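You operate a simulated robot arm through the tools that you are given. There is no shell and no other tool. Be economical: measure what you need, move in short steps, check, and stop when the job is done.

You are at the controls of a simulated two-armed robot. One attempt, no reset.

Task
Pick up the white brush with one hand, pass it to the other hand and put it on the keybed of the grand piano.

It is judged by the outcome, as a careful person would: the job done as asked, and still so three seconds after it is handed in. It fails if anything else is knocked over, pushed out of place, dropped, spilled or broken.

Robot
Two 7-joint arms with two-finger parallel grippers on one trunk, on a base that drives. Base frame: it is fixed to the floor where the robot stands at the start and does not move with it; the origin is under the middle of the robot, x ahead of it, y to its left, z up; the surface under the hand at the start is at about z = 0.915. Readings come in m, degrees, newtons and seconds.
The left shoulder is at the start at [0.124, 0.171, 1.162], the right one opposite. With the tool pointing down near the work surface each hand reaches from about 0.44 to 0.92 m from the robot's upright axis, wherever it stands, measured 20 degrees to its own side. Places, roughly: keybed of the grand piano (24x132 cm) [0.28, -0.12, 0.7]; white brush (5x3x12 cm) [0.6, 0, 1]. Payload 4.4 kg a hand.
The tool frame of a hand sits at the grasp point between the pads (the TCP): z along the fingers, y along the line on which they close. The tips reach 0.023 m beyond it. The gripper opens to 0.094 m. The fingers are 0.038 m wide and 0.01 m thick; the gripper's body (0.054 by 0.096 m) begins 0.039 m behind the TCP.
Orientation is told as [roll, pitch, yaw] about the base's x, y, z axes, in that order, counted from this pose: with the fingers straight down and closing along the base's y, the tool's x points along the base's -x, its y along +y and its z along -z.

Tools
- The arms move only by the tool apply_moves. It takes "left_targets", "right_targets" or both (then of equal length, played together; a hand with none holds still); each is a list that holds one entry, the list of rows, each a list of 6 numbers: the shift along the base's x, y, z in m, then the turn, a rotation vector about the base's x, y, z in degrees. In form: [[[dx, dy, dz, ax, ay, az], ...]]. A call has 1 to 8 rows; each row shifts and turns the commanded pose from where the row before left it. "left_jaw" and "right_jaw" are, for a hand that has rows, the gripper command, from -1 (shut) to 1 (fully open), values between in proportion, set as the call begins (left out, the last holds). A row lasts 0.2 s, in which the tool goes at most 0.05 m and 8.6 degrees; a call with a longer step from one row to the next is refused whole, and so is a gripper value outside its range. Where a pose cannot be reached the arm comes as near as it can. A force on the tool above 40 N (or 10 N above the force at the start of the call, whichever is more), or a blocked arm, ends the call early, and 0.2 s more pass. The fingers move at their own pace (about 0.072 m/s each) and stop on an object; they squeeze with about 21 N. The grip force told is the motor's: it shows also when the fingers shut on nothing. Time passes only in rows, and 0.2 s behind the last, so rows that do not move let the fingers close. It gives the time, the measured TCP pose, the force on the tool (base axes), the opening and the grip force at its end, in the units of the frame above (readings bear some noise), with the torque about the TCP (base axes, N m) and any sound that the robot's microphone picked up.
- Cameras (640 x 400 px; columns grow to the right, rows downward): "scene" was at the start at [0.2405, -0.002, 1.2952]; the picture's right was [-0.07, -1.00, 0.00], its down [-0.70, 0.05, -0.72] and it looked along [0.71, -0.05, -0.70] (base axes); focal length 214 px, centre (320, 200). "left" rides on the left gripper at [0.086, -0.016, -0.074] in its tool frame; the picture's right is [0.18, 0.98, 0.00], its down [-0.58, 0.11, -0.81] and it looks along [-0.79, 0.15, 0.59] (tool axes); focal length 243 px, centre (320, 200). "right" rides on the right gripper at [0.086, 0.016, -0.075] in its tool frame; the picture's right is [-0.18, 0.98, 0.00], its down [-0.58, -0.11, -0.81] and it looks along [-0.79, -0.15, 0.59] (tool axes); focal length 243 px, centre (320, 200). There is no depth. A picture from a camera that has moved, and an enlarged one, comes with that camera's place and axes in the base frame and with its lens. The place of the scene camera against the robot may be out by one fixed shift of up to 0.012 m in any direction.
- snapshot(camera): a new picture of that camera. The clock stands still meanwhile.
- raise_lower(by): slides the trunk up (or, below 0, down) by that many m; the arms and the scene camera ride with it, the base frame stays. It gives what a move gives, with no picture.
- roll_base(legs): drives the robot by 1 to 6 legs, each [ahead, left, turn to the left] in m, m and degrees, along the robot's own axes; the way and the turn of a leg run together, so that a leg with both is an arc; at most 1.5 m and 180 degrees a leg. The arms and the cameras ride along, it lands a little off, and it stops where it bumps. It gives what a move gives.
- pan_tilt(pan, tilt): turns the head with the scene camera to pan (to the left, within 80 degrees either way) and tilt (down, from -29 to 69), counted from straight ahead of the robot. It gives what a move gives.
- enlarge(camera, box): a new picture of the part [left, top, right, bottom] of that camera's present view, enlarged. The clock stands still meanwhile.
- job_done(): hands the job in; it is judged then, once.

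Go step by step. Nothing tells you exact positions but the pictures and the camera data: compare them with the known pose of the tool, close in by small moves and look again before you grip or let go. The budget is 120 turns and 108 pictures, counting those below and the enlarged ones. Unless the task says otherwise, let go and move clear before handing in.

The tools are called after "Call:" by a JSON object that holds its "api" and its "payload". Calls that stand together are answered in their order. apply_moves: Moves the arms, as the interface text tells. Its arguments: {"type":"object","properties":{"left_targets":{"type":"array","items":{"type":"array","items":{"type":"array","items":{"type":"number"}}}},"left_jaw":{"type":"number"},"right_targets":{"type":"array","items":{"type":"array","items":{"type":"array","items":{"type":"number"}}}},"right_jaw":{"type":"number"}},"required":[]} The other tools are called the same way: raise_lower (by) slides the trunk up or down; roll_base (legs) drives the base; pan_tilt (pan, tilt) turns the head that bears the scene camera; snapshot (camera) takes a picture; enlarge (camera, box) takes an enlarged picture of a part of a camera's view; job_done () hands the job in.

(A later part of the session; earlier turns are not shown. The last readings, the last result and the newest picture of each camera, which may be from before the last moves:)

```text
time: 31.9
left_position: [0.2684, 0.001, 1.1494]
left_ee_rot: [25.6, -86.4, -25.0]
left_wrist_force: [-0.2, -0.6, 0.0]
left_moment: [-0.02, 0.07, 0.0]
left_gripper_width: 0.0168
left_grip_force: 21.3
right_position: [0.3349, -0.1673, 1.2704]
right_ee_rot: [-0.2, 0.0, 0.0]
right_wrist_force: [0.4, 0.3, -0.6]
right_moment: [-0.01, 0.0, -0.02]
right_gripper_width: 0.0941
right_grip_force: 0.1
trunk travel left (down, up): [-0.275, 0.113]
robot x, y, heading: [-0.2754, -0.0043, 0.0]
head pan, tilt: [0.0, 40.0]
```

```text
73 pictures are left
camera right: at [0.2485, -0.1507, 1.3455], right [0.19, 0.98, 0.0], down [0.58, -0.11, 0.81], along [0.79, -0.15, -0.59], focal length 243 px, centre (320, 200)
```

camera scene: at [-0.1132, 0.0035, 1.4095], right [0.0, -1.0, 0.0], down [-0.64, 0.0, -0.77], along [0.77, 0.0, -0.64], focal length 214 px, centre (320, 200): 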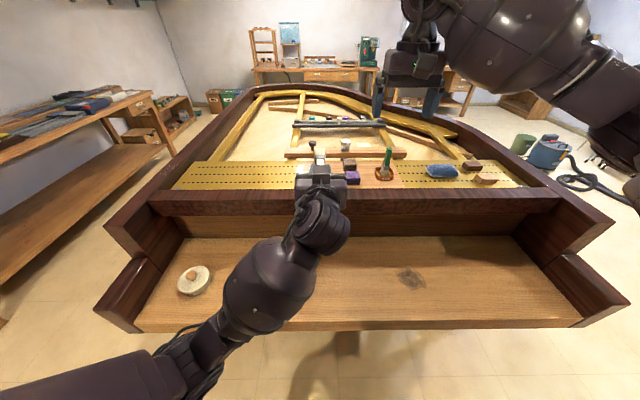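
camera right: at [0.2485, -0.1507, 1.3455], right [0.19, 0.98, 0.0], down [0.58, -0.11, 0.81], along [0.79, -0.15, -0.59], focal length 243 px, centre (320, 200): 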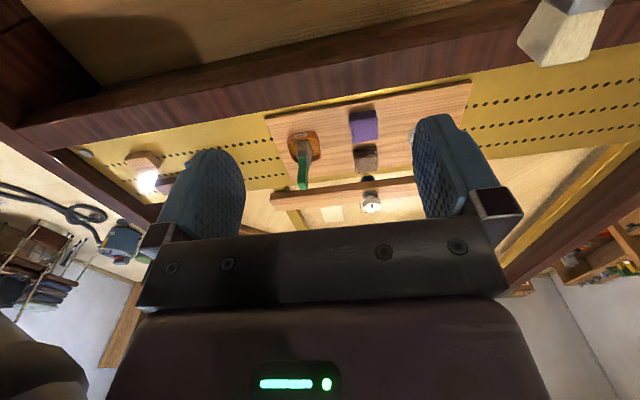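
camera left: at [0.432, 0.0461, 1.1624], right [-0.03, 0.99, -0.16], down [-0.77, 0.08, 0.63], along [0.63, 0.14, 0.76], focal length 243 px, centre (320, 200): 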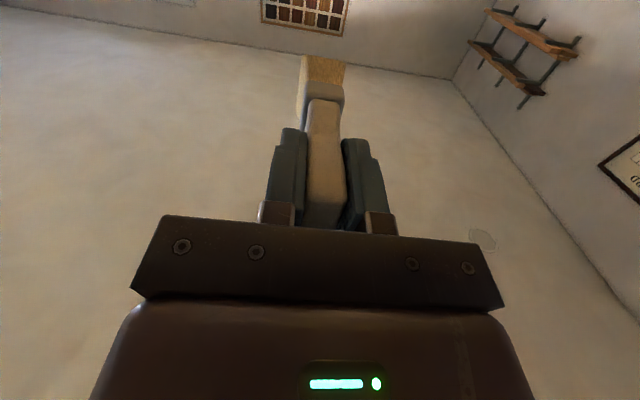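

The bristle end is at about (0.37, 0.003, 1.15), as predicted. I bring the right hand over the ferrule at a safe height.

Call:
{"api": "apply_moves", "payload": {"right_targets": [[[0, 0.028, 0, 0, 0, 0], [0, 0.028, 0, 0, 0, 0], [0, 0.028, 0, 0, 0, 0], [0, 0.028, 0, 0, 0, 0], [0, 0.028, 0, 0, 0, 0], [0, 0.028, 0, 0, 0, 0], [0, 0, 0, 0, 0, 0]]]}}

Call:
{"api": "snapshot", "payload": {"camera": "scene"}}

Call:
{"api": "snapshot", "payload": {"camera": "right"}}

Call:
{"api": "snapshot", "payload": {"camera": "left"}}

```text
time: 33.5
left_position: [0.2684, -0.0003, 1.1498]
left_ee_rot: [25.5, -86.4, -24.7]
left_wrist_force: [0.6, -0.4, -1.6]
left_moment: [-0.03, 0.02, 0.02]
left_gripper_width: 0.0168
left_grip_force: 20.8
right_position: [0.335, 0.0028, 1.273]
right_ee_rot: [-0.1, 0.0, 0.0]
right_wrist_force: [0.0, 0.6, -0.1]
right_moment: [0.02, -0.03, 0.02]
right_gripper_width: 0.0938
right_grip_force: 0.1
trunk travel left (down, up): [-0.275, 0.113]
robot x, y, heading: [-0.2797, 0.0003, 0.1]
head pan, tilt: [0.0, 40.0]
```

```text
72 pictures are left
camera scene: at [-0.1131, 0.003, 1.4094], right [0.0, -1.0, 0.0], down [-0.64, 0.0, -0.77], along [0.77, 0.0, -0.64], focal length 214 px, centre (320, 200)
```

scene: 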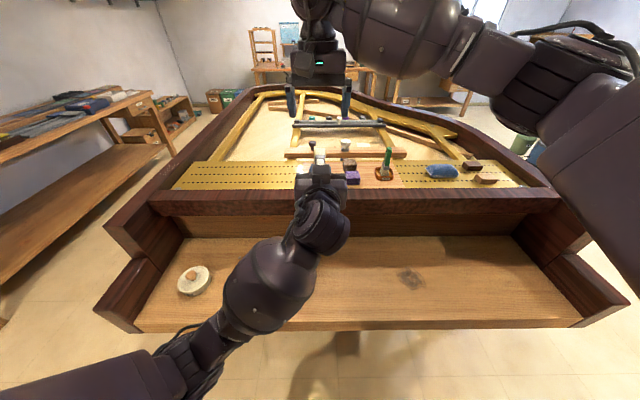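

```text
71 pictures are left
camera right: at [0.249, 0.0195, 1.347], right [0.19, 0.98, 0.0], down [0.58, -0.11, 0.81], along [0.79, -0.15, -0.59], focal length 243 px, centre (320, 200)
```

right: 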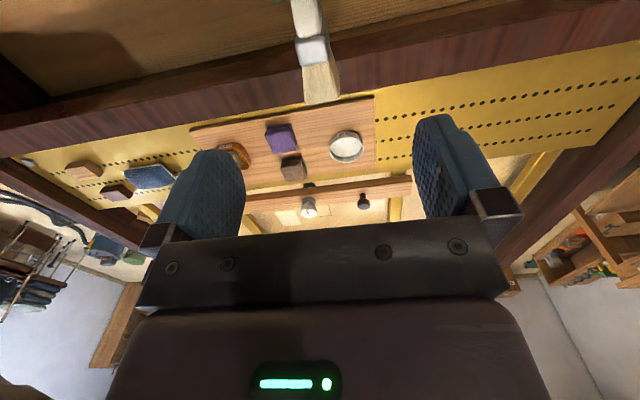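

```text
70 pictures are left
camera left: at [0.1896, -0.0168, 1.0672], right [-0.02, 0.99, -0.16], down [-0.77, 0.08, 0.63], along [0.63, 0.14, 0.76], focal length 243 px, centre (320, 200)
```

left: 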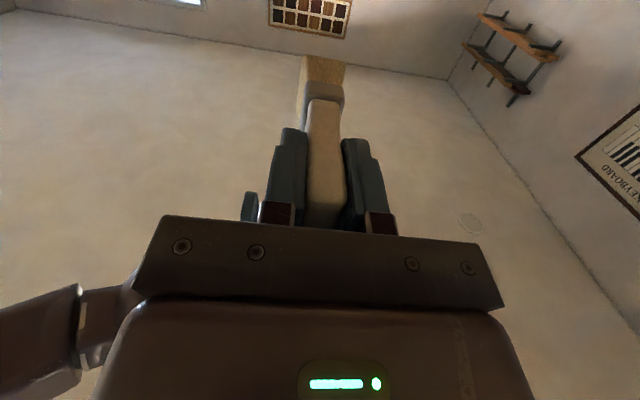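

Brush axis near y≈0, z≈1.145 at the ferrule, and the hand is centred over it. I lower partway with x shifted to 0.329 and check.

Call:
{"api": "apply_moves", "payload": {"right_targets": [[[-0.006, -0.002, -0.02, 0, 0, 0], [0, 0, -0.03, 0, 0, 0], [0, 0, -0.03, 0, 0, 0], [0, 0, 0, 0, 0, 0]]]}}

Call:
{"api": "snapshot", "payload": {"camera": "right"}}

Call:
{"api": "snapshot", "payload": {"camera": "left"}}

Call:
{"api": "enlarge", "payload": {"camera": "scene", "box": [220, 0, 420, 260]}}

```text
time: 34.5
left_position: [0.2679, 0.0014, 1.1496]
left_ee_rot: [25.0, -86.5, -24.3]
left_wrist_force: [-0.4, 0.5, -1.1]
left_moment: [0.0, 0.08, -0.01]
left_gripper_width: 0.0168
left_grip_force: 20.9
right_position: [0.3285, -0.0005, 1.1914]
right_ee_rot: [-0.2, 0.0, -0.1]
right_wrist_force: [0.0, -0.5, 0.1]
right_moment: [-0.01, 0.0, -0.01]
right_gripper_width: 0.094
right_grip_force: 0.1
trunk travel left (down, up): [-0.275, 0.113]
robot x, y, heading: [-0.2832, 0.0049, -0.2]
head pan, tilt: [0.0, 40.0]
```

```text
69 pictures are left
camera right: at [0.2432, 0.016, 1.2665], right [0.19, 0.98, 0.0], down [0.58, -0.11, 0.81], along [0.79, -0.15, -0.59], focal length 243 px, centre (320, 200)
```

right: 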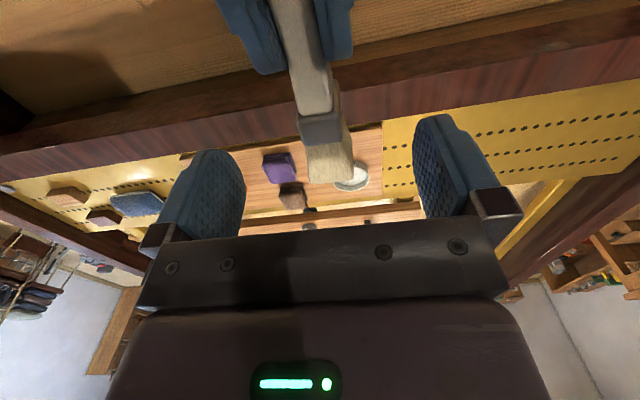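

```text
68 pictures are left
camera left: at [0.1894, -0.0159, 1.0675], right [-0.02, 0.99, -0.16], down [-0.77, 0.08, 0.63], along [0.63, 0.14, 0.76], focal length 243 px, centre (320, 200)
```

left: 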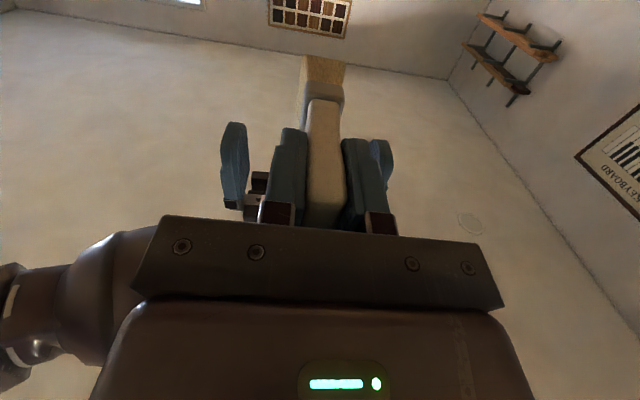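

```text
1.54 times, centred on (320, 130) of scene
camera zoom: at [-0.1134, 0.004, 1.4095], right [0.0, -1.0, 0.0], down [-0.64, 0.0, -0.77], along [0.77, 0.0, -0.64], focal length 330 px, centre (320, 308)
```

zoom: 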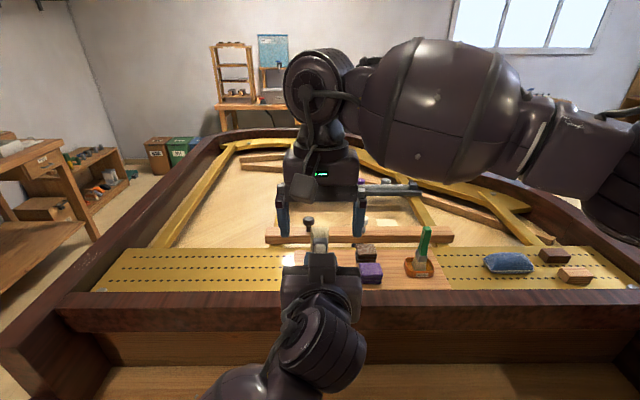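

The ferrule is at about (0.33, 0.001), right under the TCP. I descend to z≈1.157 and look.

Call:
{"api": "apply_moves", "payload": {"right_targets": [[[0, 0, -0.017, 0, 0, 0], [0, 0, -0.017, 0, 0, 0], [0, 0, 0, 0, 0, 0]]]}}

Call:
{"api": "snapshot", "payload": {"camera": "right"}}

Call:
{"api": "snapshot", "payload": {"camera": "left"}}

```text
time: 35.3
left_position: [0.2696, 0.0014, 1.1498]
left_ee_rot: [25.2, -86.4, -24.3]
left_wrist_force: [0.4, -0.6, -1.5]
left_moment: [-0.04, 0.05, 0.01]
left_gripper_width: 0.017
left_grip_force: 20.7
right_position: [0.3276, -0.0008, 1.1563]
right_ee_rot: [-0.2, 0.0, -0.1]
right_wrist_force: [0.1, 0.4, -0.2]
right_moment: [-0.01, 0.02, 0.0]
right_gripper_width: 0.0938
right_grip_force: 0.0
trunk travel left (down, up): [-0.275, 0.113]
robot x, y, heading: [-0.2792, -0.0008, 0.2]
head pan, tilt: [0.0, 40.0]
```

```text
66 pictures are left
camera right: at [0.2419, 0.0159, 1.2314], right [0.19, 0.98, 0.0], down [0.58, -0.11, 0.81], along [0.79, -0.15, -0.59], focal length 243 px, centre (320, 200)
```

right: 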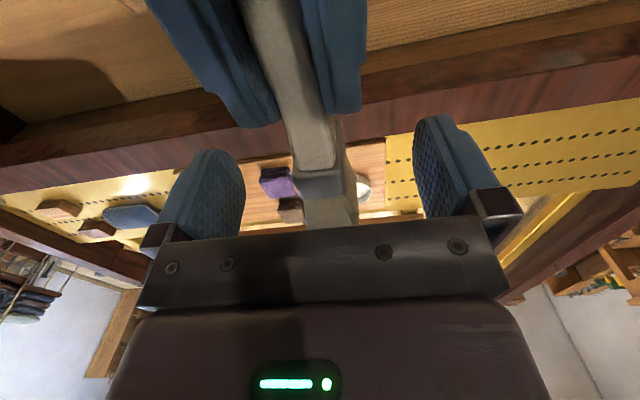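

```text
65 pictures are left
camera left: at [0.1895, -0.016, 1.0674], right [-0.02, 0.99, -0.16], down [-0.77, 0.08, 0.63], along [0.63, 0.14, 0.76], focal length 243 px, centre (320, 200)
```

left: 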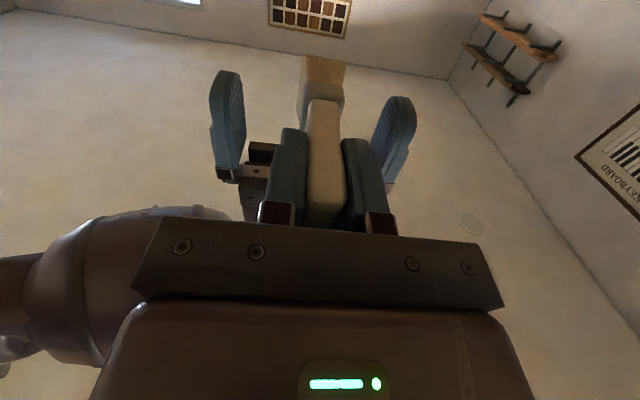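

The brush sits centred between the right fingers in both views. I close the right gripper while the left still holds.

Call:
{"api": "apply_moves", "payload": {"right_targets": [[[0, 0, 0, 0, 0, 0], [0, 0, 0, 0, 0, 0], [0, 0, 0, 0, 0, 0], [0, 0, 0, 0, 0, 0]]], "right_jaw": -1}}

Call:
{"api": "snapshot", "payload": {"camera": "right"}}

Call:
{"api": "snapshot", "payload": {"camera": "left"}}

```text
time: 36.3
left_position: [0.2683, -0.0, 1.1491]
left_ee_rot: [24.5, -86.5, -24.0]
left_wrist_force: [-1.7, -9.2, -0.3]
left_moment: [-0.36, 0.02, -0.63]
left_gripper_width: 0.0166
left_grip_force: 21.0
right_position: [0.3286, 0.0005, 1.1576]
right_ee_rot: [-0.1, 0.0, 0.0]
right_wrist_force: [1.1, 9.1, 0.2]
right_moment: [0.47, -0.09, 0.07]
right_gripper_width: 0.0255
right_grip_force: 21.0
trunk travel left (down, up): [-0.275, 0.113]
robot x, y, heading: [-0.2789, -0.0002, 0.3]
head pan, tilt: [0.0, 40.0]
```

```text
64 pictures are left
camera right: at [0.2418, 0.0163, 1.2317], right [0.18, 0.98, 0.0], down [0.58, -0.11, 0.81], along [0.79, -0.15, -0.59], focal length 243 px, centre (320, 200)
```

right: 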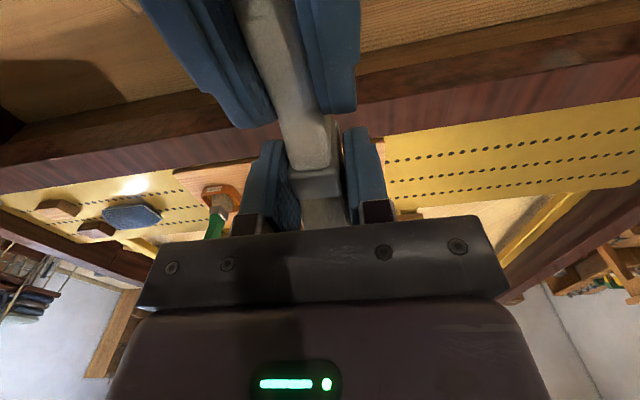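

```text
63 pictures are left
camera left: at [0.1893, -0.0168, 1.0675], right [-0.02, 0.99, -0.16], down [-0.77, 0.09, 0.63], along [0.63, 0.13, 0.76], focal length 243 px, centre (320, 200)
```

left: 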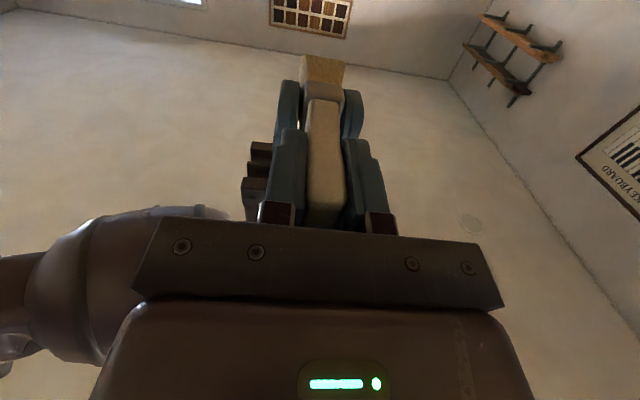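

Both hands hold it (right 25.5 mm). I open the left hand, then draw it straight back.

Call:
{"api": "apply_moves", "payload": {"left_targets": [[[0, 0, 0, 0, 0, 0], [0, 0, 0, 0, 0, 0], [0, 0, 0, 0, 0, 0]]], "left_jaw": 1}}

Call:
{"api": "snapshot", "payload": {"camera": "right"}}

```text
time: 37.1
left_position: [0.2683, 0.0002, 1.1487]
left_ee_rot: [25.2, -86.4, -24.5]
left_wrist_force: [0.4, 1.2, 0.5]
left_moment: [0.0, -0.01, 0.01]
left_gripper_width: 0.0939
left_grip_force: 0.0
right_position: [0.3278, -0.0017, 1.1561]
right_ee_rot: [-0.2, 0.0, -0.2]
right_wrist_force: [-0.8, 0.6, 0.6]
right_moment: [0.01, 0.01, 0.0]
right_gripper_width: 0.0252
right_grip_force: 21.2
trunk travel left (down, up): [-0.275, 0.113]
robot x, y, heading: [-0.2798, -0.002, 0.2]
head pan, tilt: [0.0, 40.0]
```

```text
62 pictures are left
camera right: at [0.2421, 0.0158, 1.2315], right [0.19, 0.98, 0.0], down [0.58, -0.11, 0.81], along [0.79, -0.15, -0.59], focal length 243 px, centre (320, 200)
```

right: 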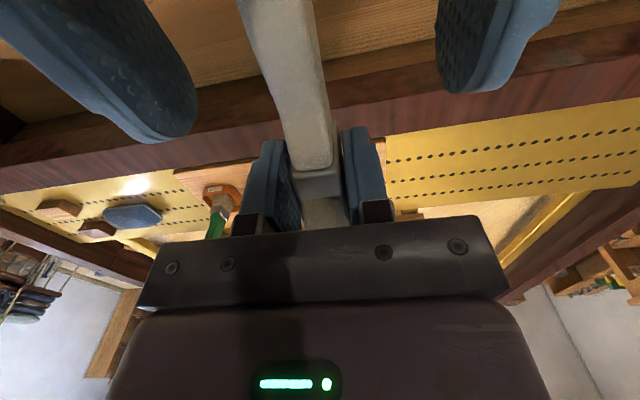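

The right hand holds the brush alone. The left withdraws straight back, then to its own side.

Call:
{"api": "apply_moves", "payload": {"left_targets": [[[-0.025, 0, 0, 0, 0, 0], [-0.025, 0, 0, 0, 0, 0], [-0.025, 0, 0, 0, 0, 0], [-0.02, 0.01, 0, 0, 0, 0], [0, 0.04, 0, 0, 0, 0], [0, 0.045, 0, 0, 0, 0], [0, 0.045, 0, 0, 0, 0], [0, 0.045, 0, 0, 0, 0]]]}}

Call:
{"api": "snapshot", "payload": {"camera": "scene"}}

Call:
{"api": "snapshot", "payload": {"camera": "right"}}

```text
time: 38.9
left_position: [0.1773, 0.1799, 1.1033]
left_ee_rot: [72.3, -75.6, -73.0]
left_wrist_force: [0.3, -0.4, -0.3]
left_moment: [-0.03, 0.02, 0.01]
left_gripper_width: 0.0941
left_grip_force: 0.0
left hand out of reach, approached as far as the arm can: row 7, 8
right_position: [0.3292, -0.0007, 1.1552]
right_ee_rot: [-0.2, 0.1, 0.0]
right_wrist_force: [-0.3, -0.4, 0.0]
right_moment: [-0.03, 0.02, -0.03]
right_gripper_width: 0.0256
right_grip_force: 21.2
trunk travel left (down, up): [-0.275, 0.113]
robot x, y, heading: [-0.28, -0.0005, 0.3]
head pan, tilt: [0.0, 40.0]
stopped in row 8 (left hand): the arm was blocked; the commanded pose is now the measured one
```

```text
61 pictures are left
camera scene: at [-0.112, 0.0036, 1.4093], right [0.0, -1.0, 0.0], down [-0.64, 0.0, -0.77], along [0.77, 0.0, -0.64], focal length 214 px, centre (320, 200)
```

scene: 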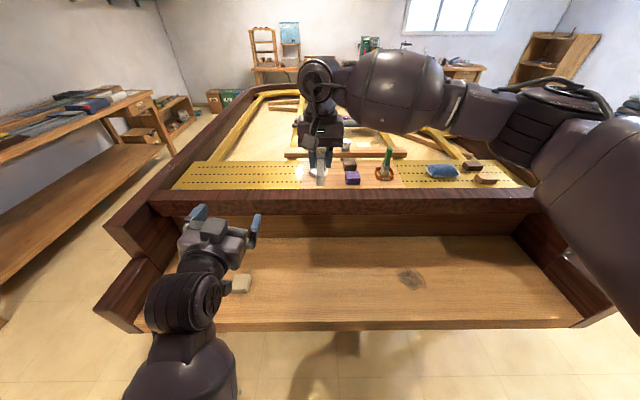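

```text
60 pictures are left
camera right: at [0.2428, 0.0158, 1.2309], right [0.18, 0.98, 0.0], down [0.58, -0.11, 0.81], along [0.79, -0.15, -0.59], focal length 243 px, centre (320, 200)
```

right: 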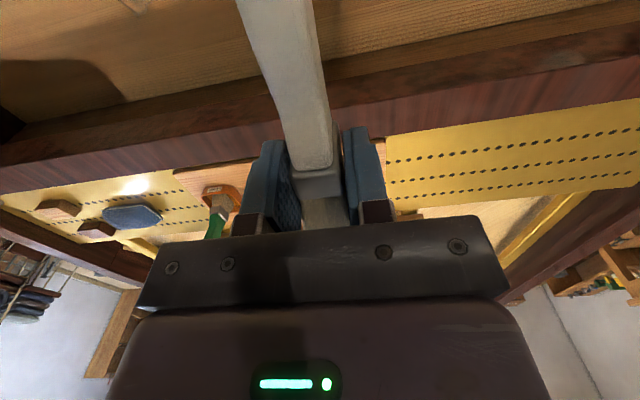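

The handover is done. I raise the left hand a bit for clearance and shift the right hand toward the free spot.

Call:
{"api": "apply_moves", "payload": {"left_targets": [[[0.02, 0.02, 0.03, 0, 0, 0], [0.02, 0.02, 0.03, 0, 0, 0], [0.02, 0.01, 0.03, 0, 0, 0], [0.02, 0, 0.03, 0, 0, 0], [0, 0, 0.03, 0, 0, 0], [0, 0, 0, 0, 0, 0]]], "right_targets": [[[-0.005, -0.02, 0, 0, 0, 0], [-0.005, -0.02, 0, 0, 0, 0], [-0.005, -0.02, 0, 0, 0, 0], [-0.005, -0.02, 0, 0, 0, 0], [-0.005, -0.01, 0, 0, 0, 0], [0, 0, 0, 0, 0, 0]]]}}

Call:
{"api": "snapshot", "payload": {"camera": "scene"}}

```text
time: 39.4
left_position: [0.1955, 0.215, 1.1136]
left_ee_rot: [75.9, -66.1, -77.2]
left_wrist_force: [-0.2, -0.4, -0.3]
left_moment: [-0.01, -0.01, -0.03]
left_gripper_width: 0.0939
left_grip_force: 0.0
left hand out of reach, approached as far as the arm can: row 1
right_position: [0.3247, -0.0218, 1.1563]
right_ee_rot: [-0.3, 0.2, -0.1]
right_wrist_force: [0.6, -0.2, -0.2]
right_moment: [0.02, -0.02, -0.01]
right_gripper_width: 0.0256
right_grip_force: 21.2
trunk travel left (down, up): [-0.275, 0.113]
robot x, y, heading: [-0.2779, -0.0013, 0.2]
head pan, tilt: [0.0, 40.0]
stopped in row 2 (left hand): the arm was blocked; the commanded pose is now the measured one
```

```text
59 pictures are left
camera scene: at [-0.112, 0.0033, 1.4092], right [0.0, -1.0, 0.0], down [-0.64, 0.0, -0.77], along [0.77, 0.0, -0.64], focal length 214 px, centre (320, 200)
```

scene: 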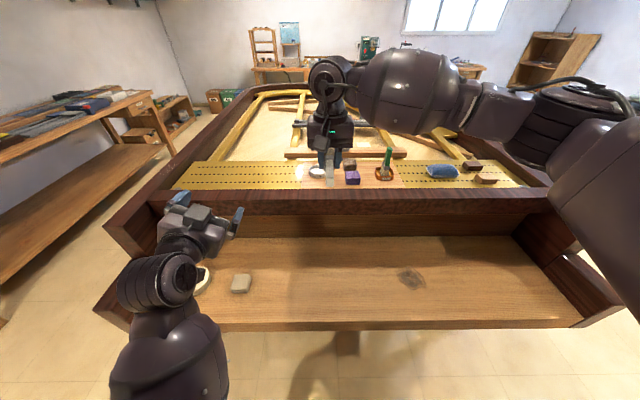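

The left arm is cramped against its limits; I open it forward while pitching its hand back toward pointing down.

Call:
{"api": "apply_moves", "payload": {"left_targets": [[[0.03, 0, 0.005, 0, 6, 0], [0.03, 0, 0.01, 0, 6, 0], [0.03, 0, 0.02, 0, 6, 0], [0.02, 0, 0.03, 0, 6, 0], [0, 0, 0.03, 0, 6, 0], [0, 0, 0, 0, 0, 0]]]}}

Call:
{"api": "snapshot", "payload": {"camera": "scene"}}

```text
time: 40.8
left_position: [0.3052, 0.2177, 1.2074]
left_ee_rot: [28.8, -48.2, -36.5]
left_wrist_force: [-0.3, -0.5, 0.2]
left_moment: [0.0, -0.03, 0.01]
left_gripper_width: 0.0943
left_grip_force: 0.0
right_position: [0.3232, -0.02, 1.1587]
right_ee_rot: [-0.2, -0.1, 0.0]
right_wrist_force: [0.2, 0.5, -1.1]
right_moment: [0.05, -0.02, 0.02]
right_gripper_width: 0.0255
right_grip_force: 20.9
trunk travel left (down, up): [-0.275, 0.113]
robot x, y, heading: [-0.2801, 0.0016, -0.0]
head pan, tilt: [0.0, 40.0]
```

```text
58 pictures are left
camera scene: at [-0.1133, 0.0041, 1.4094], right [0.0, -1.0, 0.0], down [-0.64, 0.0, -0.77], along [0.77, 0.0, -0.64], focal length 214 px, centre (320, 200)
```

scene: 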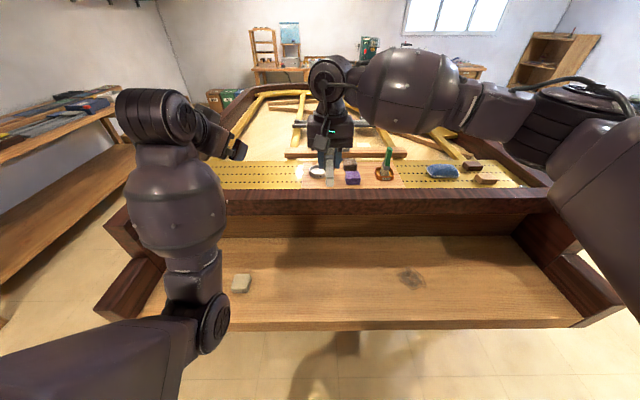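

I lift the left hand more so its elbow rises before lowering the trunk.

Call:
{"api": "apply_moves", "payload": {"left_targets": [[[0.01, 0.005, 0.03, 0, 5, 0], [0.01, 0.005, 0.035, 0, 5, 0], [0.02, 0.005, 0.035, 0, 5, 0], [0.02, 0.005, 0.035, 0, 5, 0], [0.02, 0.005, 0.035, 0, 0, 0], [0.02, 0.005, 0.035, 0, 0, 0], [0, 0, 0, 0, 0, 0]]], "right_targets": [[[-0.005, -0.015, -0.02, 0, 0, 0], [-0.005, -0.015, -0.02, 0, 0, 0], [-0.005, -0.015, -0.02, 0, 0, 0], [0, -0.015, -0.02, 0, 0, 0], [0, 0, -0.02, 0, 0, 0], [0, 0, -0.02, 0, 0, 0], [0, 0, 0, 0, 0, 0]]]}}

Call:
{"api": "raise_lower", "payload": {"by": -0.1}}

Call:
{"api": "snapshot", "payload": {"camera": "scene"}}

```text
time: 41.4
left_position: [0.3071, 0.1242, 1.3579]
left_ee_rot: [52.8, -30.4, -58.9]
left_wrist_force: [0.1, -0.2, 0.4]
left_moment: [0.0, -0.01, 0.05]
left_gripper_width: 0.0944
left_grip_force: 0.0
right_position: [0.3116, -0.0534, 1.1183]
right_ee_rot: [-0.1, 0.0, -0.1]
right_wrist_force: [-0.6, -0.2, -0.7]
right_moment: [0.01, -0.05, 0.02]
right_gripper_width: 0.0252
right_grip_force: 21.1
trunk travel left (down, up): [-0.275, 0.113]
robot x, y, heading: [-0.2804, 0.0027, 0.3]
head pan, tilt: [0.0, 40.0]
stopped in row 3 (left hand): the arm was blocked; the commanded pose is now the measured one
```

```text
time: 42.6
left_position: [0.3201, 0.1637, 1.2619]
left_ee_rot: [59.1, -25.8, -55.8]
left_wrist_force: [0.9, 0.2, 0.4]
left_moment: [-0.01, -0.01, 0.01]
left_gripper_width: 0.0941
left_grip_force: 0.0
right_position: [0.3165, -0.0498, 1.0111]
right_ee_rot: [-0.2, 1.0, 0.0]
right_wrist_force: [-0.4, 0.7, -0.6]
right_moment: [0.02, 0.0, -0.02]
right_gripper_width: 0.0255
right_grip_force: 20.5
trunk travel left (down, up): [-0.178, 0.211]
robot x, y, heading: [-0.28, 0.0022, 0.3]
head pan, tilt: [0.0, 40.0]
stopped: the arm was blocked; the commanded pose is now the measured one
```

```text
57 pictures are left
camera scene: at [-0.038, 0.0048, 1.3036], right [0.0, -1.0, 0.0], down [-0.64, 0.0, -0.77], along [0.77, 0.0, -0.64], focal length 214 px, centre (320, 200)
```

scene: 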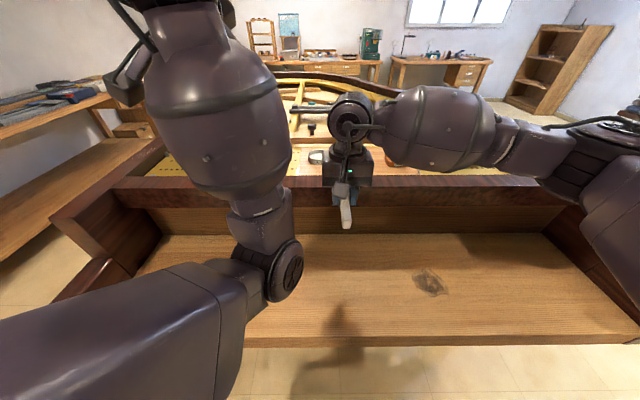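

The left arm has folded into an awkward pose. I ease it outward while unwinding its orientation toward pointing down.

Call:
{"api": "apply_moves", "payload": {"left_targets": [[[0, 0.02, 0, -4.5, 5.4, 4.0], [0, 0.02, 0, -4.5, 5.4, 4.0], [0, 0.02, 0, -4.5, 5.4, 4.0], [0, 0.02, 0, -4.5, 5.4, 4.0], [0, 0, 0, 0, 0, 0]]]}}

Call:
{"api": "snapshot", "payload": {"camera": "scene"}}

Call:
{"api": "snapshot", "payload": {"camera": "left"}}

```text
time: 43.1
left_position: [0.2975, 0.1531, 1.3173]
left_ee_rot: [64.8, -21.3, -53.2]
left_wrist_force: [0.1, -0.7, 0.5]
left_moment: [-0.01, 0.02, 0.0]
left_gripper_width: 0.0939
left_grip_force: 0.0
right_position: [0.3147, -0.051, 1.0142]
right_ee_rot: [-0.2, 0.8, -0.1]
right_wrist_force: [-0.4, -0.9, -1.0]
right_moment: [-0.01, -0.02, -0.02]
right_gripper_width: 0.0254
right_grip_force: 20.7
trunk travel left (down, up): [-0.178, 0.211]
robot x, y, heading: [-0.2812, 0.002, 0.5]
head pan, tilt: [0.0, 40.0]
stopped in row 2 (left hand): the arm was blocked; the commanded pose is now the measured one
```

```text
56 pictures are left
camera scene: at [-0.04, 0.0046, 1.3048], right [0.0, -1.0, 0.0], down [-0.64, 0.0, -0.77], along [0.77, 0.0, -0.64], focal length 214 px, centre (320, 200)
```

scene: 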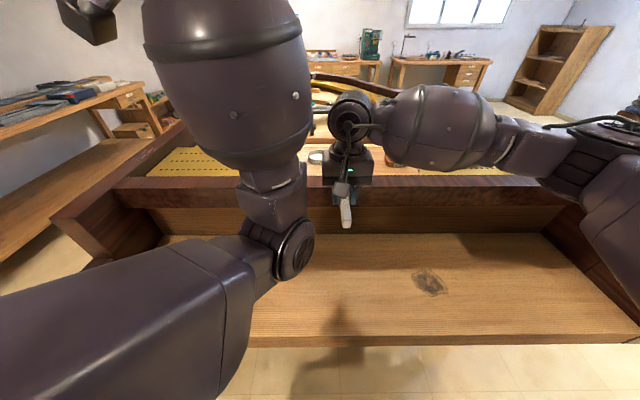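

```text
55 pictures are left
camera left: at [0.1858, 0.1774, 1.3021], right [0.04, 0.65, 0.76], down [-0.32, -0.71, 0.62], along [0.95, -0.27, 0.18], focal length 243 px, centre (320, 200)
```

left: 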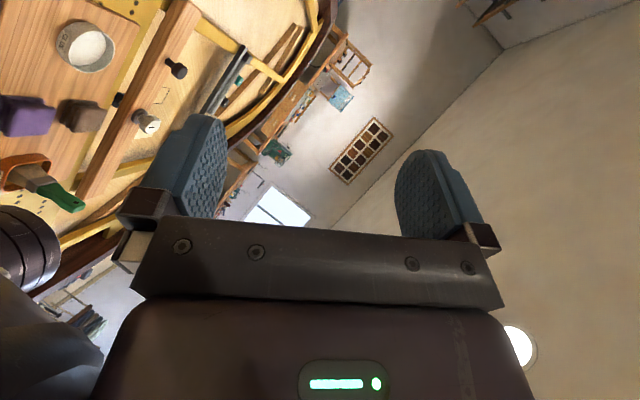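

I try pure translation outward and down, back toward the earlier relaxed pose.

Call:
{"api": "apply_moves", "payload": {"left_targets": [[[0.02, 0.01, -0.02, 0, 0, 0], [0.02, 0.01, -0.03, 0, 0, 0], [0.02, 0.02, -0.03, 0, 0, 0], [0.02, 0.02, -0.03, 0, 0, 0], [0, 0, 0, 0, 0, 0]]]}}

Call:
{"api": "snapshot", "payload": {"camera": "scene"}}

```text
time: 44.4
left_position: [0.3814, 0.212, 1.2057]
left_ee_rot: [64.2, -21.2, -53.3]
left_wrist_force: [-0.2, 0.0, 0.5]
left_moment: [-0.03, 0.0, 0.03]
left_gripper_width: 0.0941
left_grip_force: 0.0
right_position: [0.3158, -0.049, 1.0144]
right_ee_rot: [-0.2, 0.8, 0.0]
right_wrist_force: [-0.6, 0.3, -0.7]
right_moment: [-0.02, -0.02, 0.0]
right_gripper_width: 0.0253
right_grip_force: 20.9
trunk travel left (down, up): [-0.178, 0.211]
robot x, y, heading: [-0.2798, 0.0036, 0.1]
head pan, tilt: [0.0, 40.0]
```

```text
54 pictures are left
camera scene: at [-0.0391, 0.0048, 1.3045], right [0.0, -1.0, 0.0], down [-0.64, 0.0, -0.77], along [0.77, 0.0, -0.64], focal length 214 px, centre (320, 200)
```

scene: 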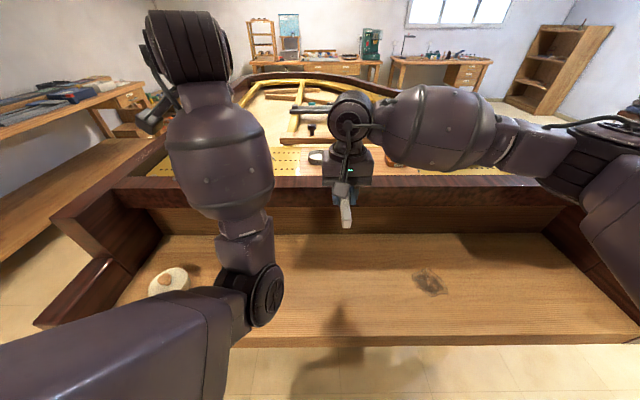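

That opened it. I continue outward with a gentle orientation unwind.

Call:
{"api": "apply_moves", "payload": {"left_targets": [[[0.015, 0.015, 0, -4.5, 5.4, 4.0], [0.015, 0.015, 0, -4.5, 5.4, 4.0], [0.015, 0.015, 0, -4.5, 5.4, 4.0], [0.015, 0.015, 0, -4.5, 5.4, 4.0], [0.01, 0.015, 0, -4.5, 5.4, 4.0], [0, 0.015, 0, -4.5, 5.4, 4.0], [0, 0, 0, 0, 0, 0]]]}}

Call:
{"api": "snapshot", "payload": {"camera": "scene"}}

```text
time: 46.0
left_position: [0.4501, 0.3032, 1.203]
left_ee_rot: [22.4, -9.5, -16.4]
left_wrist_force: [0.2, 0.0, 0.3]
left_moment: [0.01, 0.0, -0.01]
left_gripper_width: 0.094
left_grip_force: 0.2
right_position: [0.316, -0.0499, 1.0124]
right_ee_rot: [-0.1, 0.9, 0.1]
right_wrist_force: [0.7, 0.2, 0.0]
right_moment: [0.0, 0.0, -0.01]
right_gripper_width: 0.0253
right_grip_force: 20.7
trunk travel left (down, up): [-0.178, 0.211]
robot x, y, heading: [-0.28, -0.0012, 0.2]
head pan, tilt: [0.0, 40.0]
```

```text
53 pictures are left
camera scene: at [-0.0382, 0.0049, 1.3041], right [0.0, -1.0, 0.0], down [-0.64, 0.0, -0.77], along [0.77, 0.0, -0.64], focal length 214 px, centre (320, 200)
```

scene: 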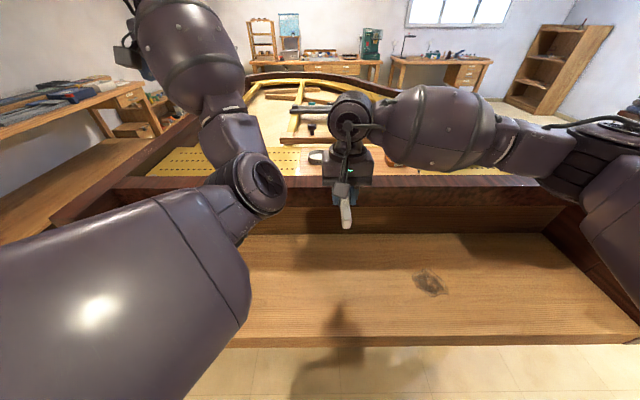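

The left arm is out of the way now. I lower the trunk a further 0.15 m with the right hand above the free part of the keybed.

Call:
{"api": "apply_moves", "payload": {"right_targets": [[[-0.01, -0.01, 0, 0, -0.9, 0], [-0.01, -0.01, 0, 0, 0, 0], [0, 0, 0, 0, 0, 0]]]}}

Call:
{"api": "raise_lower", "payload": {"by": -0.12}}

Call:
{"api": "snapshot", "payload": {"camera": "scene"}}

Call:
{"api": "snapshot", "payload": {"camera": "right"}}

```text
time: 46.8
left_position: [0.4507, 0.3041, 1.2029]
left_ee_rot: [22.4, -9.7, -16.6]
left_wrist_force: [0.7, 0.2, -0.5]
left_moment: [0.05, -0.01, 0.0]
left_gripper_width: 0.0938
left_grip_force: 0.0
right_position: [0.297, -0.07, 1.0156]
right_ee_rot: [-0.1, 0.0, 0.1]
right_wrist_force: [0.2, -0.2, -0.1]
right_moment: [0.01, 0.03, 0.02]
right_gripper_width: 0.0253
right_grip_force: 20.5
trunk travel left (down, up): [-0.178, 0.211]
robot x, y, heading: [-0.2826, 0.0004, 0.2]
head pan, tilt: [0.0, 40.0]
```

```text
time: 48.1
left_position: [0.4464, 0.335, 1.0071]
left_ee_rot: [23.0, 0.1, -13.0]
left_wrist_force: [0.3, 0.6, 0.3]
left_moment: [-0.01, -0.02, 0.02]
left_gripper_width: 0.094
left_grip_force: 0.1
right_position: [0.2969, -0.0694, 0.8851]
right_ee_rot: [-0.3, 1.0, 0.0]
right_wrist_force: [-0.4, 0.0, -1.4]
right_moment: [-0.04, 0.02, 0.0]
right_gripper_width: 0.0252
right_grip_force: 21.4
trunk travel left (down, up): [-0.058, 0.33]
robot x, y, heading: [-0.2814, 0.0001, 0.2]
head pan, tilt: [0.0, 40.0]
stopped: the arm was blocked; the commanded pose is now the measured one
```

```text
52 pictures are left
camera scene: at [0.0795, 0.0057, 1.1577], right [0.0, -1.0, 0.0], down [-0.64, 0.0, -0.77], along [0.77, 0.0, -0.64], focal length 214 px, centre (320, 200)
```

scene: 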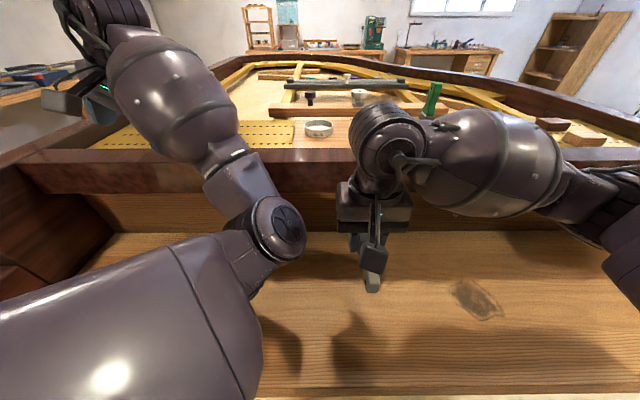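

```text
51 pictures are left
camera right: at [0.2121, -0.0527, 0.9624], right [0.18, 0.98, -0.01], down [0.6, -0.1, 0.8], along [0.78, -0.15, -0.6], focal length 243 px, centre (320, 200)
```

right: 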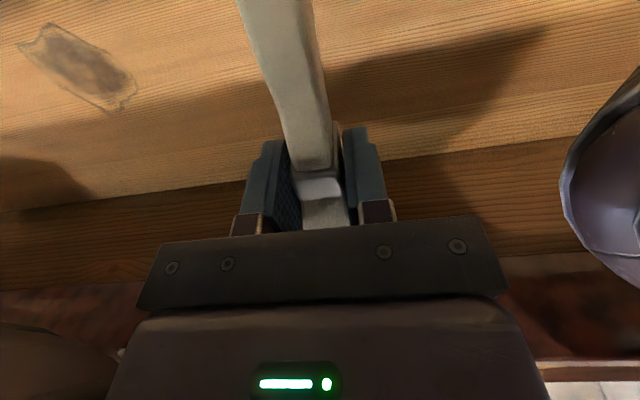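

The keybed surface comes out at z≈0.72–0.735 from the dark mark seen in two cameras. I descend the right hand 0.09 and lift the left hand a little for clearance.

Call:
{"api": "apply_moves", "payload": {"right_targets": [[[0, 0, -0.025, 0, -1, 0], [0, 0, -0.025, 0, 0, 0], [0, 0, -0.025, 0, 0, 0], [0, 0, -0.015, 0, 0, 0], [0, 0, 0, 0, 0, 0]]], "left_targets": [[[0, 0, 0.02, 0, 0, 0], [0, 0, 0.02, 0, 0, 0], [0, 0, 0.02, 0, 0, 0], [0, 0, 0.02, 0, 0, 0], [0, 0, 0, 0, 0, 0]]]}}

Call:
{"api": "snapshot", "payload": {"camera": "scene"}}

Call:
{"api": "snapshot", "payload": {"camera": "right"}}

```text
time: 49.5
left_position: [0.4431, 0.3555, 1.0344]
left_ee_rot: [23.3, 6.5, -10.9]
left_wrist_force: [-0.4, 0.1, -0.7]
left_moment: [-0.02, 0.01, -0.01]
left_gripper_width: 0.0938
left_grip_force: 0.1
right_position: [0.2978, -0.068, 0.7979]
right_ee_rot: [-0.3, -0.2, 0.0]
right_wrist_force: [0.7, 0.3, -1.1]
right_moment: [-0.01, 0.01, 0.01]
right_gripper_width: 0.0251
right_grip_force: 20.9
trunk travel left (down, up): [-0.058, 0.33]
robot x, y, heading: [-0.2789, 0.0011, 0.4]
head pan, tilt: [0.0, 40.0]
stopped in row 5 (left hand): the arm was blocked; the commanded pose is now the measured one
```

```text
50 pictures are left
camera scene: at [0.0794, 0.0057, 1.1579], right [0.0, -1.0, 0.0], down [-0.64, 0.0, -0.77], along [0.77, 0.0, -0.64], focal length 214 px, centre (320, 200)
```

scene: 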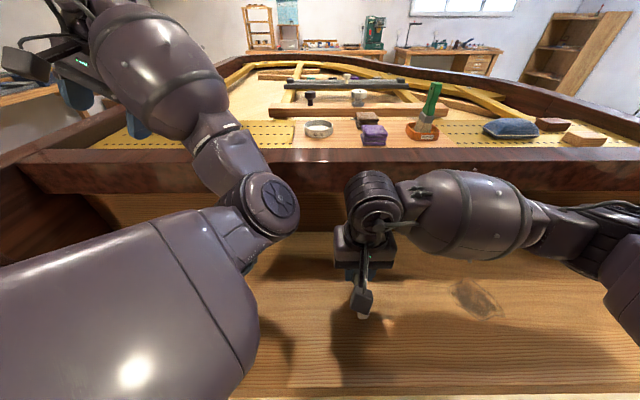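

```text
49 pictures are left
camera right: at [0.2123, -0.0524, 0.8714], right [0.18, 0.98, 0.0], down [0.58, -0.11, 0.81], along [0.79, -0.15, -0.59], focal length 243 px, centre (320, 200)
```

right: 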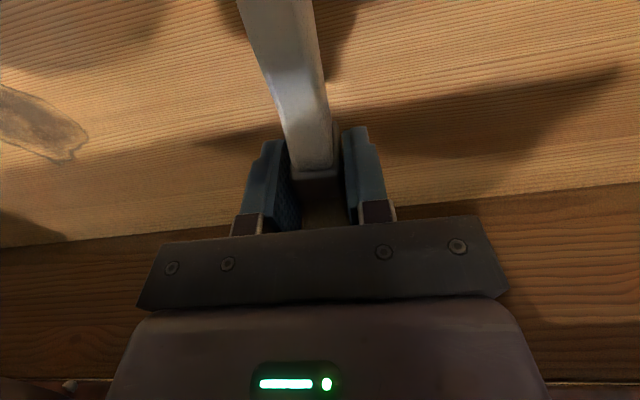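

Close now. I descend in small steps watching the force.

Call:
{"api": "apply_moves", "payload": {"right_targets": [[[0, 0, -0.01, 0, 0, 0], [0, 0, -0.01, 0, 0, 0], [0, 0, -0.005, 0, 0, 0], [0, 0, 0, 0, 0, 0]]]}}

Call:
{"api": "snapshot", "payload": {"camera": "right"}}

Call:
{"api": "enlarge", "payload": {"camera": "scene", "box": [260, 180, 460, 380]}}

```text
time: 50.5
left_position: [0.4436, 0.3531, 1.0365]
left_ee_rot: [23.3, 6.4, -10.9]
left_wrist_force: [0.0, -0.5, 0.2]
left_moment: [-0.01, 0.0, 0.03]
left_gripper_width: 0.0941
left_grip_force: 0.0
right_position: [0.2978, -0.07, 0.7712]
right_ee_rot: [-0.4, -0.2, 0.0]
right_wrist_force: [0.5, -0.6, -0.4]
right_moment: [0.02, 0.0, 0.01]
right_gripper_width: 0.025
right_grip_force: 21.1
trunk travel left (down, up): [-0.058, 0.33]
robot x, y, heading: [-0.2822, -0.0007, 0.1]
head pan, tilt: [0.0, 40.0]
```

```text
48 pictures are left
camera right: at [0.2129, -0.0535, 0.8466], right [0.18, 0.98, 0.0], down [0.58, -0.1, 0.81], along [0.79, -0.15, -0.59], focal length 243 px, centre (320, 200)
```

right: 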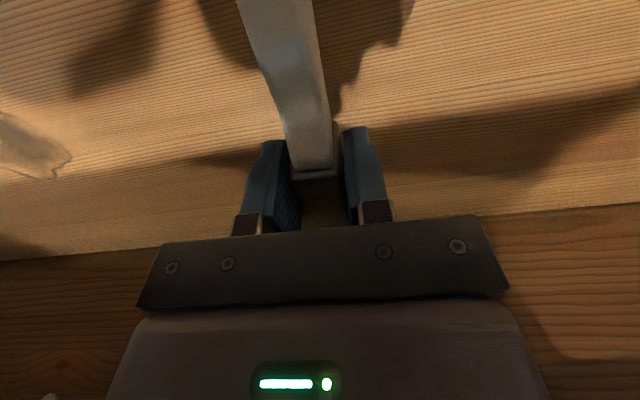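

```text
2.00 times, centred on (360, 280) of scene
camera zoom: at [0.0793, 0.0054, 1.158], right [0.0, -1.0, 0.0], down [-0.64, 0.0, -0.77], along [0.77, 0.0, -0.64], focal length 429 px, centre (240, 40)
```

zoom: 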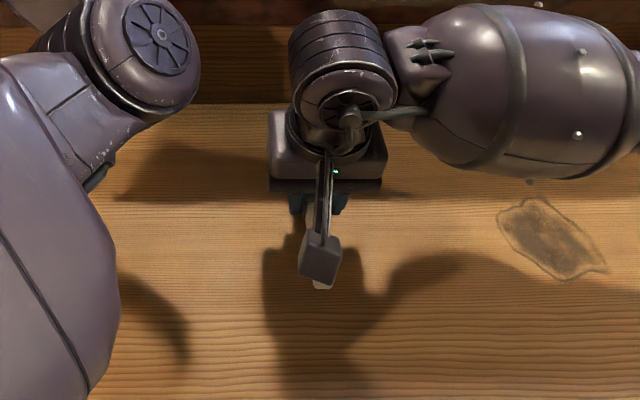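

No contact yet; further down in 5 mm steps.

Call:
{"api": "apply_moves", "payload": {"right_targets": [[[0, 0, -0.005, 0, 0, 0], [0, 0, -0.005, 0, 0, 0], [0, 0, -0.005, 0, 0, 0], [0, 0, 0, 0, 0, 0]]]}}

Call:
{"api": "snapshot", "payload": {"camera": "right"}}

```text
time: 51.5
left_position: [0.4425, 0.3528, 1.0366]
left_ee_rot: [23.4, 6.4, -10.9]
left_wrist_force: [-0.1, 0.1, 0.1]
left_moment: [0.02, -0.02, 0.0]
left_gripper_width: 0.0942
left_grip_force: 0.1
right_position: [0.2996, -0.0711, 0.7569]
right_ee_rot: [-0.4, -0.2, 0.0]
right_wrist_force: [0.0, 0.0, -0.5]
right_moment: [0.01, -0.04, -0.03]
right_gripper_width: 0.0252
right_grip_force: 21.5
trunk travel left (down, up): [-0.058, 0.33]
robot x, y, heading: [-0.2796, 0.0034, 0.0]
head pan, tilt: [0.0, 40.0]
```

```text
46 pictures are left
camera right: at [0.2132, -0.0532, 0.8316], right [0.18, 0.98, 0.0], down [0.58, -0.11, 0.81], along [0.79, -0.15, -0.59], focal length 243 px, centre (320, 200)
```

right: 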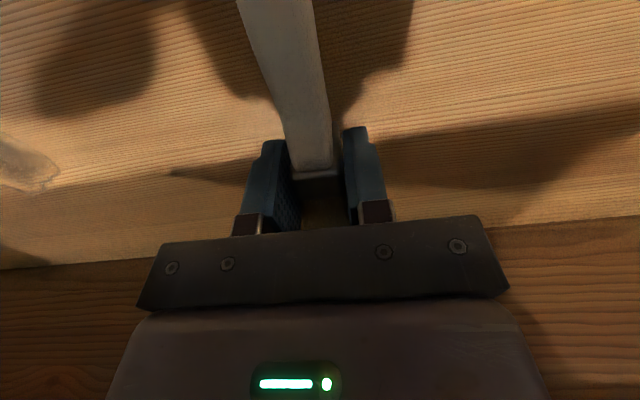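

Still free. Another 15 mm in small steps.

Call:
{"api": "apply_moves", "payload": {"right_targets": [[[0, 0, -0.004, 0, 0, 0], [0, 0, -0.004, 0, 0, 0], [0, 0, -0.004, 0, 0, 0], [0, 0, 0, 0, 0, 0]]]}}

```text
time: 52.5
left_position: [0.4433, 0.3543, 1.0364]
left_ee_rot: [23.4, 6.3, -11.0]
left_wrist_force: [0.2, 0.5, -1.2]
left_moment: [0.02, 0.0, 0.03]
left_gripper_width: 0.0942
left_grip_force: 0.0
right_position: [0.2977, -0.069, 0.7446]
right_ee_rot: [-0.2, -0.1, 0.0]
right_wrist_force: [1.0, 0.1, -2.2]
right_moment: [-0.01, -0.02, -0.01]
right_gripper_width: 0.0251
right_grip_force: 21.2
trunk travel left (down, up): [-0.058, 0.33]
robot x, y, heading: [-0.2801, -0.0, 0.4]
head pan, tilt: [0.0, 40.0]
```

Call:
{"api": "apply_moves", "payload": {"right_targets": [[[0, 0, -0.004, 0, 0, 0], [0, 0, -0.003, 0, 0, 0], [0, 0, 0, 0, 0, 0]]]}}

Call:
{"api": "snapshot", "payload": {"camera": "right"}}

```text
time: 53.3
left_position: [0.4422, 0.3538, 1.0369]
left_ee_rot: [23.4, 6.4, -10.9]
left_wrist_force: [0.3, 0.3, 0.4]
left_moment: [0.0, -0.01, 0.04]
left_gripper_width: 0.0939
left_grip_force: 0.2
right_position: [0.2986, -0.0703, 0.7369]
right_ee_rot: [-0.3, -0.3, 0.0]
right_wrist_force: [0.6, -0.1, -0.9]
right_moment: [-0.03, -0.03, -0.02]
right_gripper_width: 0.0253
right_grip_force: 20.5
trunk travel left (down, up): [-0.058, 0.33]
robot x, y, heading: [-0.2804, -0.0001, 0.1]
head pan, tilt: [0.0, 40.0]
```

```text
45 pictures are left
camera right: at [0.2119, -0.0531, 0.8121], right [0.18, 0.98, 0.0], down [0.58, -0.11, 0.81], along [0.79, -0.15, -0.59], focal length 243 px, centre (320, 200)
```

right: 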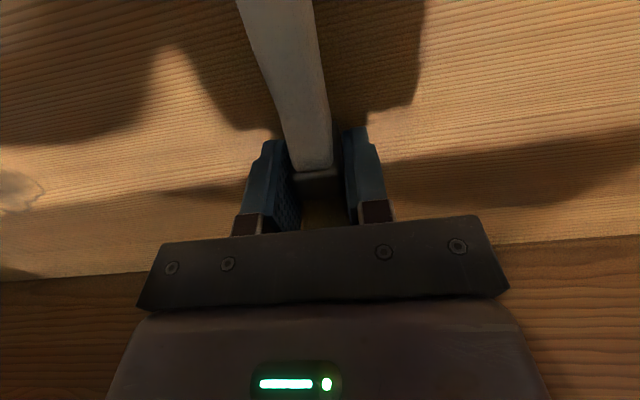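

Still no contact. Continue in 3–4 mm steps.

Call:
{"api": "apply_moves", "payload": {"right_targets": [[[0, 0, -0.003, 0, 0, 0], [0, 0, -0.003, 0, 0, 0], [0, 0, -0.003, 0, 0, 0], [0, 0, 0, 0, 0, 0]]]}}

```text
time: 54.3
left_position: [0.4434, 0.3543, 1.0365]
left_ee_rot: [23.5, 6.4, -10.9]
left_wrist_force: [1.2, -0.8, 0.7]
left_moment: [0.01, -0.01, -0.03]
left_gripper_width: 0.0938
left_grip_force: 0.1
right_position: [0.2982, -0.0694, 0.7304]
right_ee_rot: [-0.2, -0.4, 0.1]
right_wrist_force: [-0.2, -2.7, 9.1]
right_moment: [0.05, -0.28, -0.05]
right_gripper_width: 0.0255
right_grip_force: 21.0
trunk travel left (down, up): [-0.058, 0.33]
robot x, y, heading: [-0.2801, -0.0017, 0.2]
head pan, tilt: [0.0, 40.0]
```

Contact at 9 N, at the bristle end (torque). I level the brush a few degrees so the handle comes down before releasing.

Call:
{"api": "apply_moves", "payload": {"right_targets": [[[0, 0, 0, 0, -2, 0], [0, 0, -0.001, 0, -2, 0], [0, 0, -0.001, 0, 0, 0], [0, 0, 0, 0, 0, 0]]]}}

Call:
{"api": "snapshot", "payload": {"camera": "right"}}

```text
time: 55.3
left_position: [0.4409, 0.3551, 1.0371]
left_ee_rot: [23.4, 6.3, -10.9]
left_wrist_force: [0.2, 0.7, -0.3]
left_moment: [0.01, 0.0, 0.03]
left_gripper_width: 0.0937
left_grip_force: 0.0
right_position: [0.297, -0.0694, 0.7289]
right_ee_rot: [-0.2, -4.3, 0.0]
right_wrist_force: [-5.2, -0.4, 11.5]
right_moment: [0.01, 0.31, 0.0]
right_gripper_width: 0.0252
right_grip_force: 21.1
trunk travel left (down, up): [-0.058, 0.33]
robot x, y, heading: [-0.2841, 0.0046, 0.2]
head pan, tilt: [0.0, 40.0]
```

```text
44 pictures are left
camera right: at [0.2062, -0.0528, 0.7966], right [0.18, 0.98, 0.01], down [0.52, -0.11, 0.85], along [0.83, -0.15, -0.53], focal length 243 px, centre (320, 200)
```

right: 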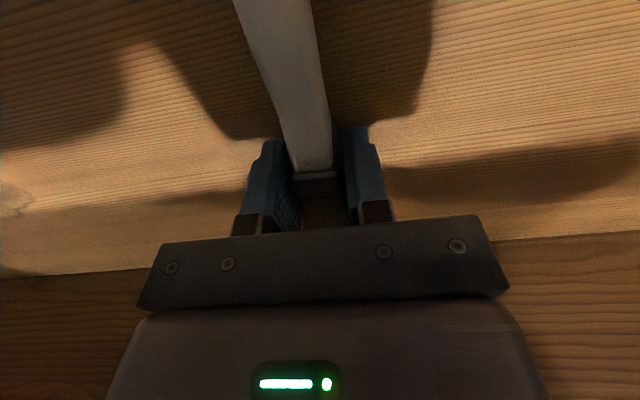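

The brush lies flat (torque has swapped sign). I open the right hand partway, in place.

Call:
{"api": "apply_moves", "payload": {"right_targets": [[[0, 0, 0.001, 0, 1, 0], [0, 0, 0, 0, 0, 0], [0, 0, 0, 0, 0, 0]]], "right_jaw": 0.2}}

Call:
{"api": "snapshot", "payload": {"camera": "right"}}

```text
time: 56.1
left_position: [0.4429, 0.3539, 1.037]
left_ee_rot: [23.4, 6.4, -10.9]
left_wrist_force: [-0.4, -0.8, -0.7]
left_moment: [0.01, -0.03, -0.02]
left_gripper_width: 0.0942
left_grip_force: 0.0
right_position: [0.2989, -0.0687, 0.7276]
right_ee_rot: [-0.3, -3.2, 0.0]
right_wrist_force: [0.7, 0.1, -0.1]
right_moment: [0.03, -0.01, -0.02]
right_gripper_width: 0.0564
right_grip_force: 0.1
trunk travel left (down, up): [-0.058, 0.33]
robot x, y, heading: [-0.2791, -0.0007, 0.5]
head pan, tilt: [0.0, 40.0]
```

```text
43 pictures are left
camera right: at [0.2087, -0.053, 0.7981], right [0.18, 0.98, 0.01], down [0.54, -0.11, 0.84], along [0.82, -0.15, -0.55], focal length 243 px, centre (320, 200)
```

right: 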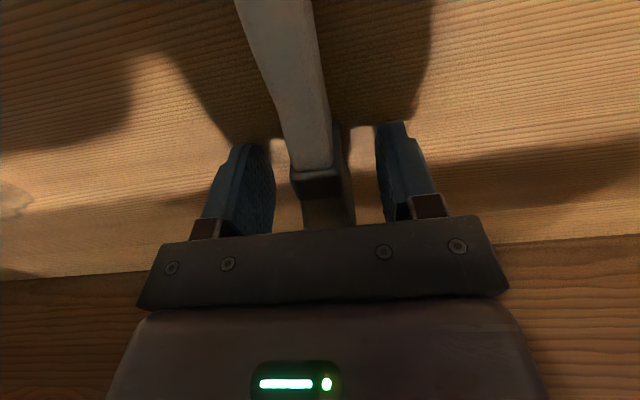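

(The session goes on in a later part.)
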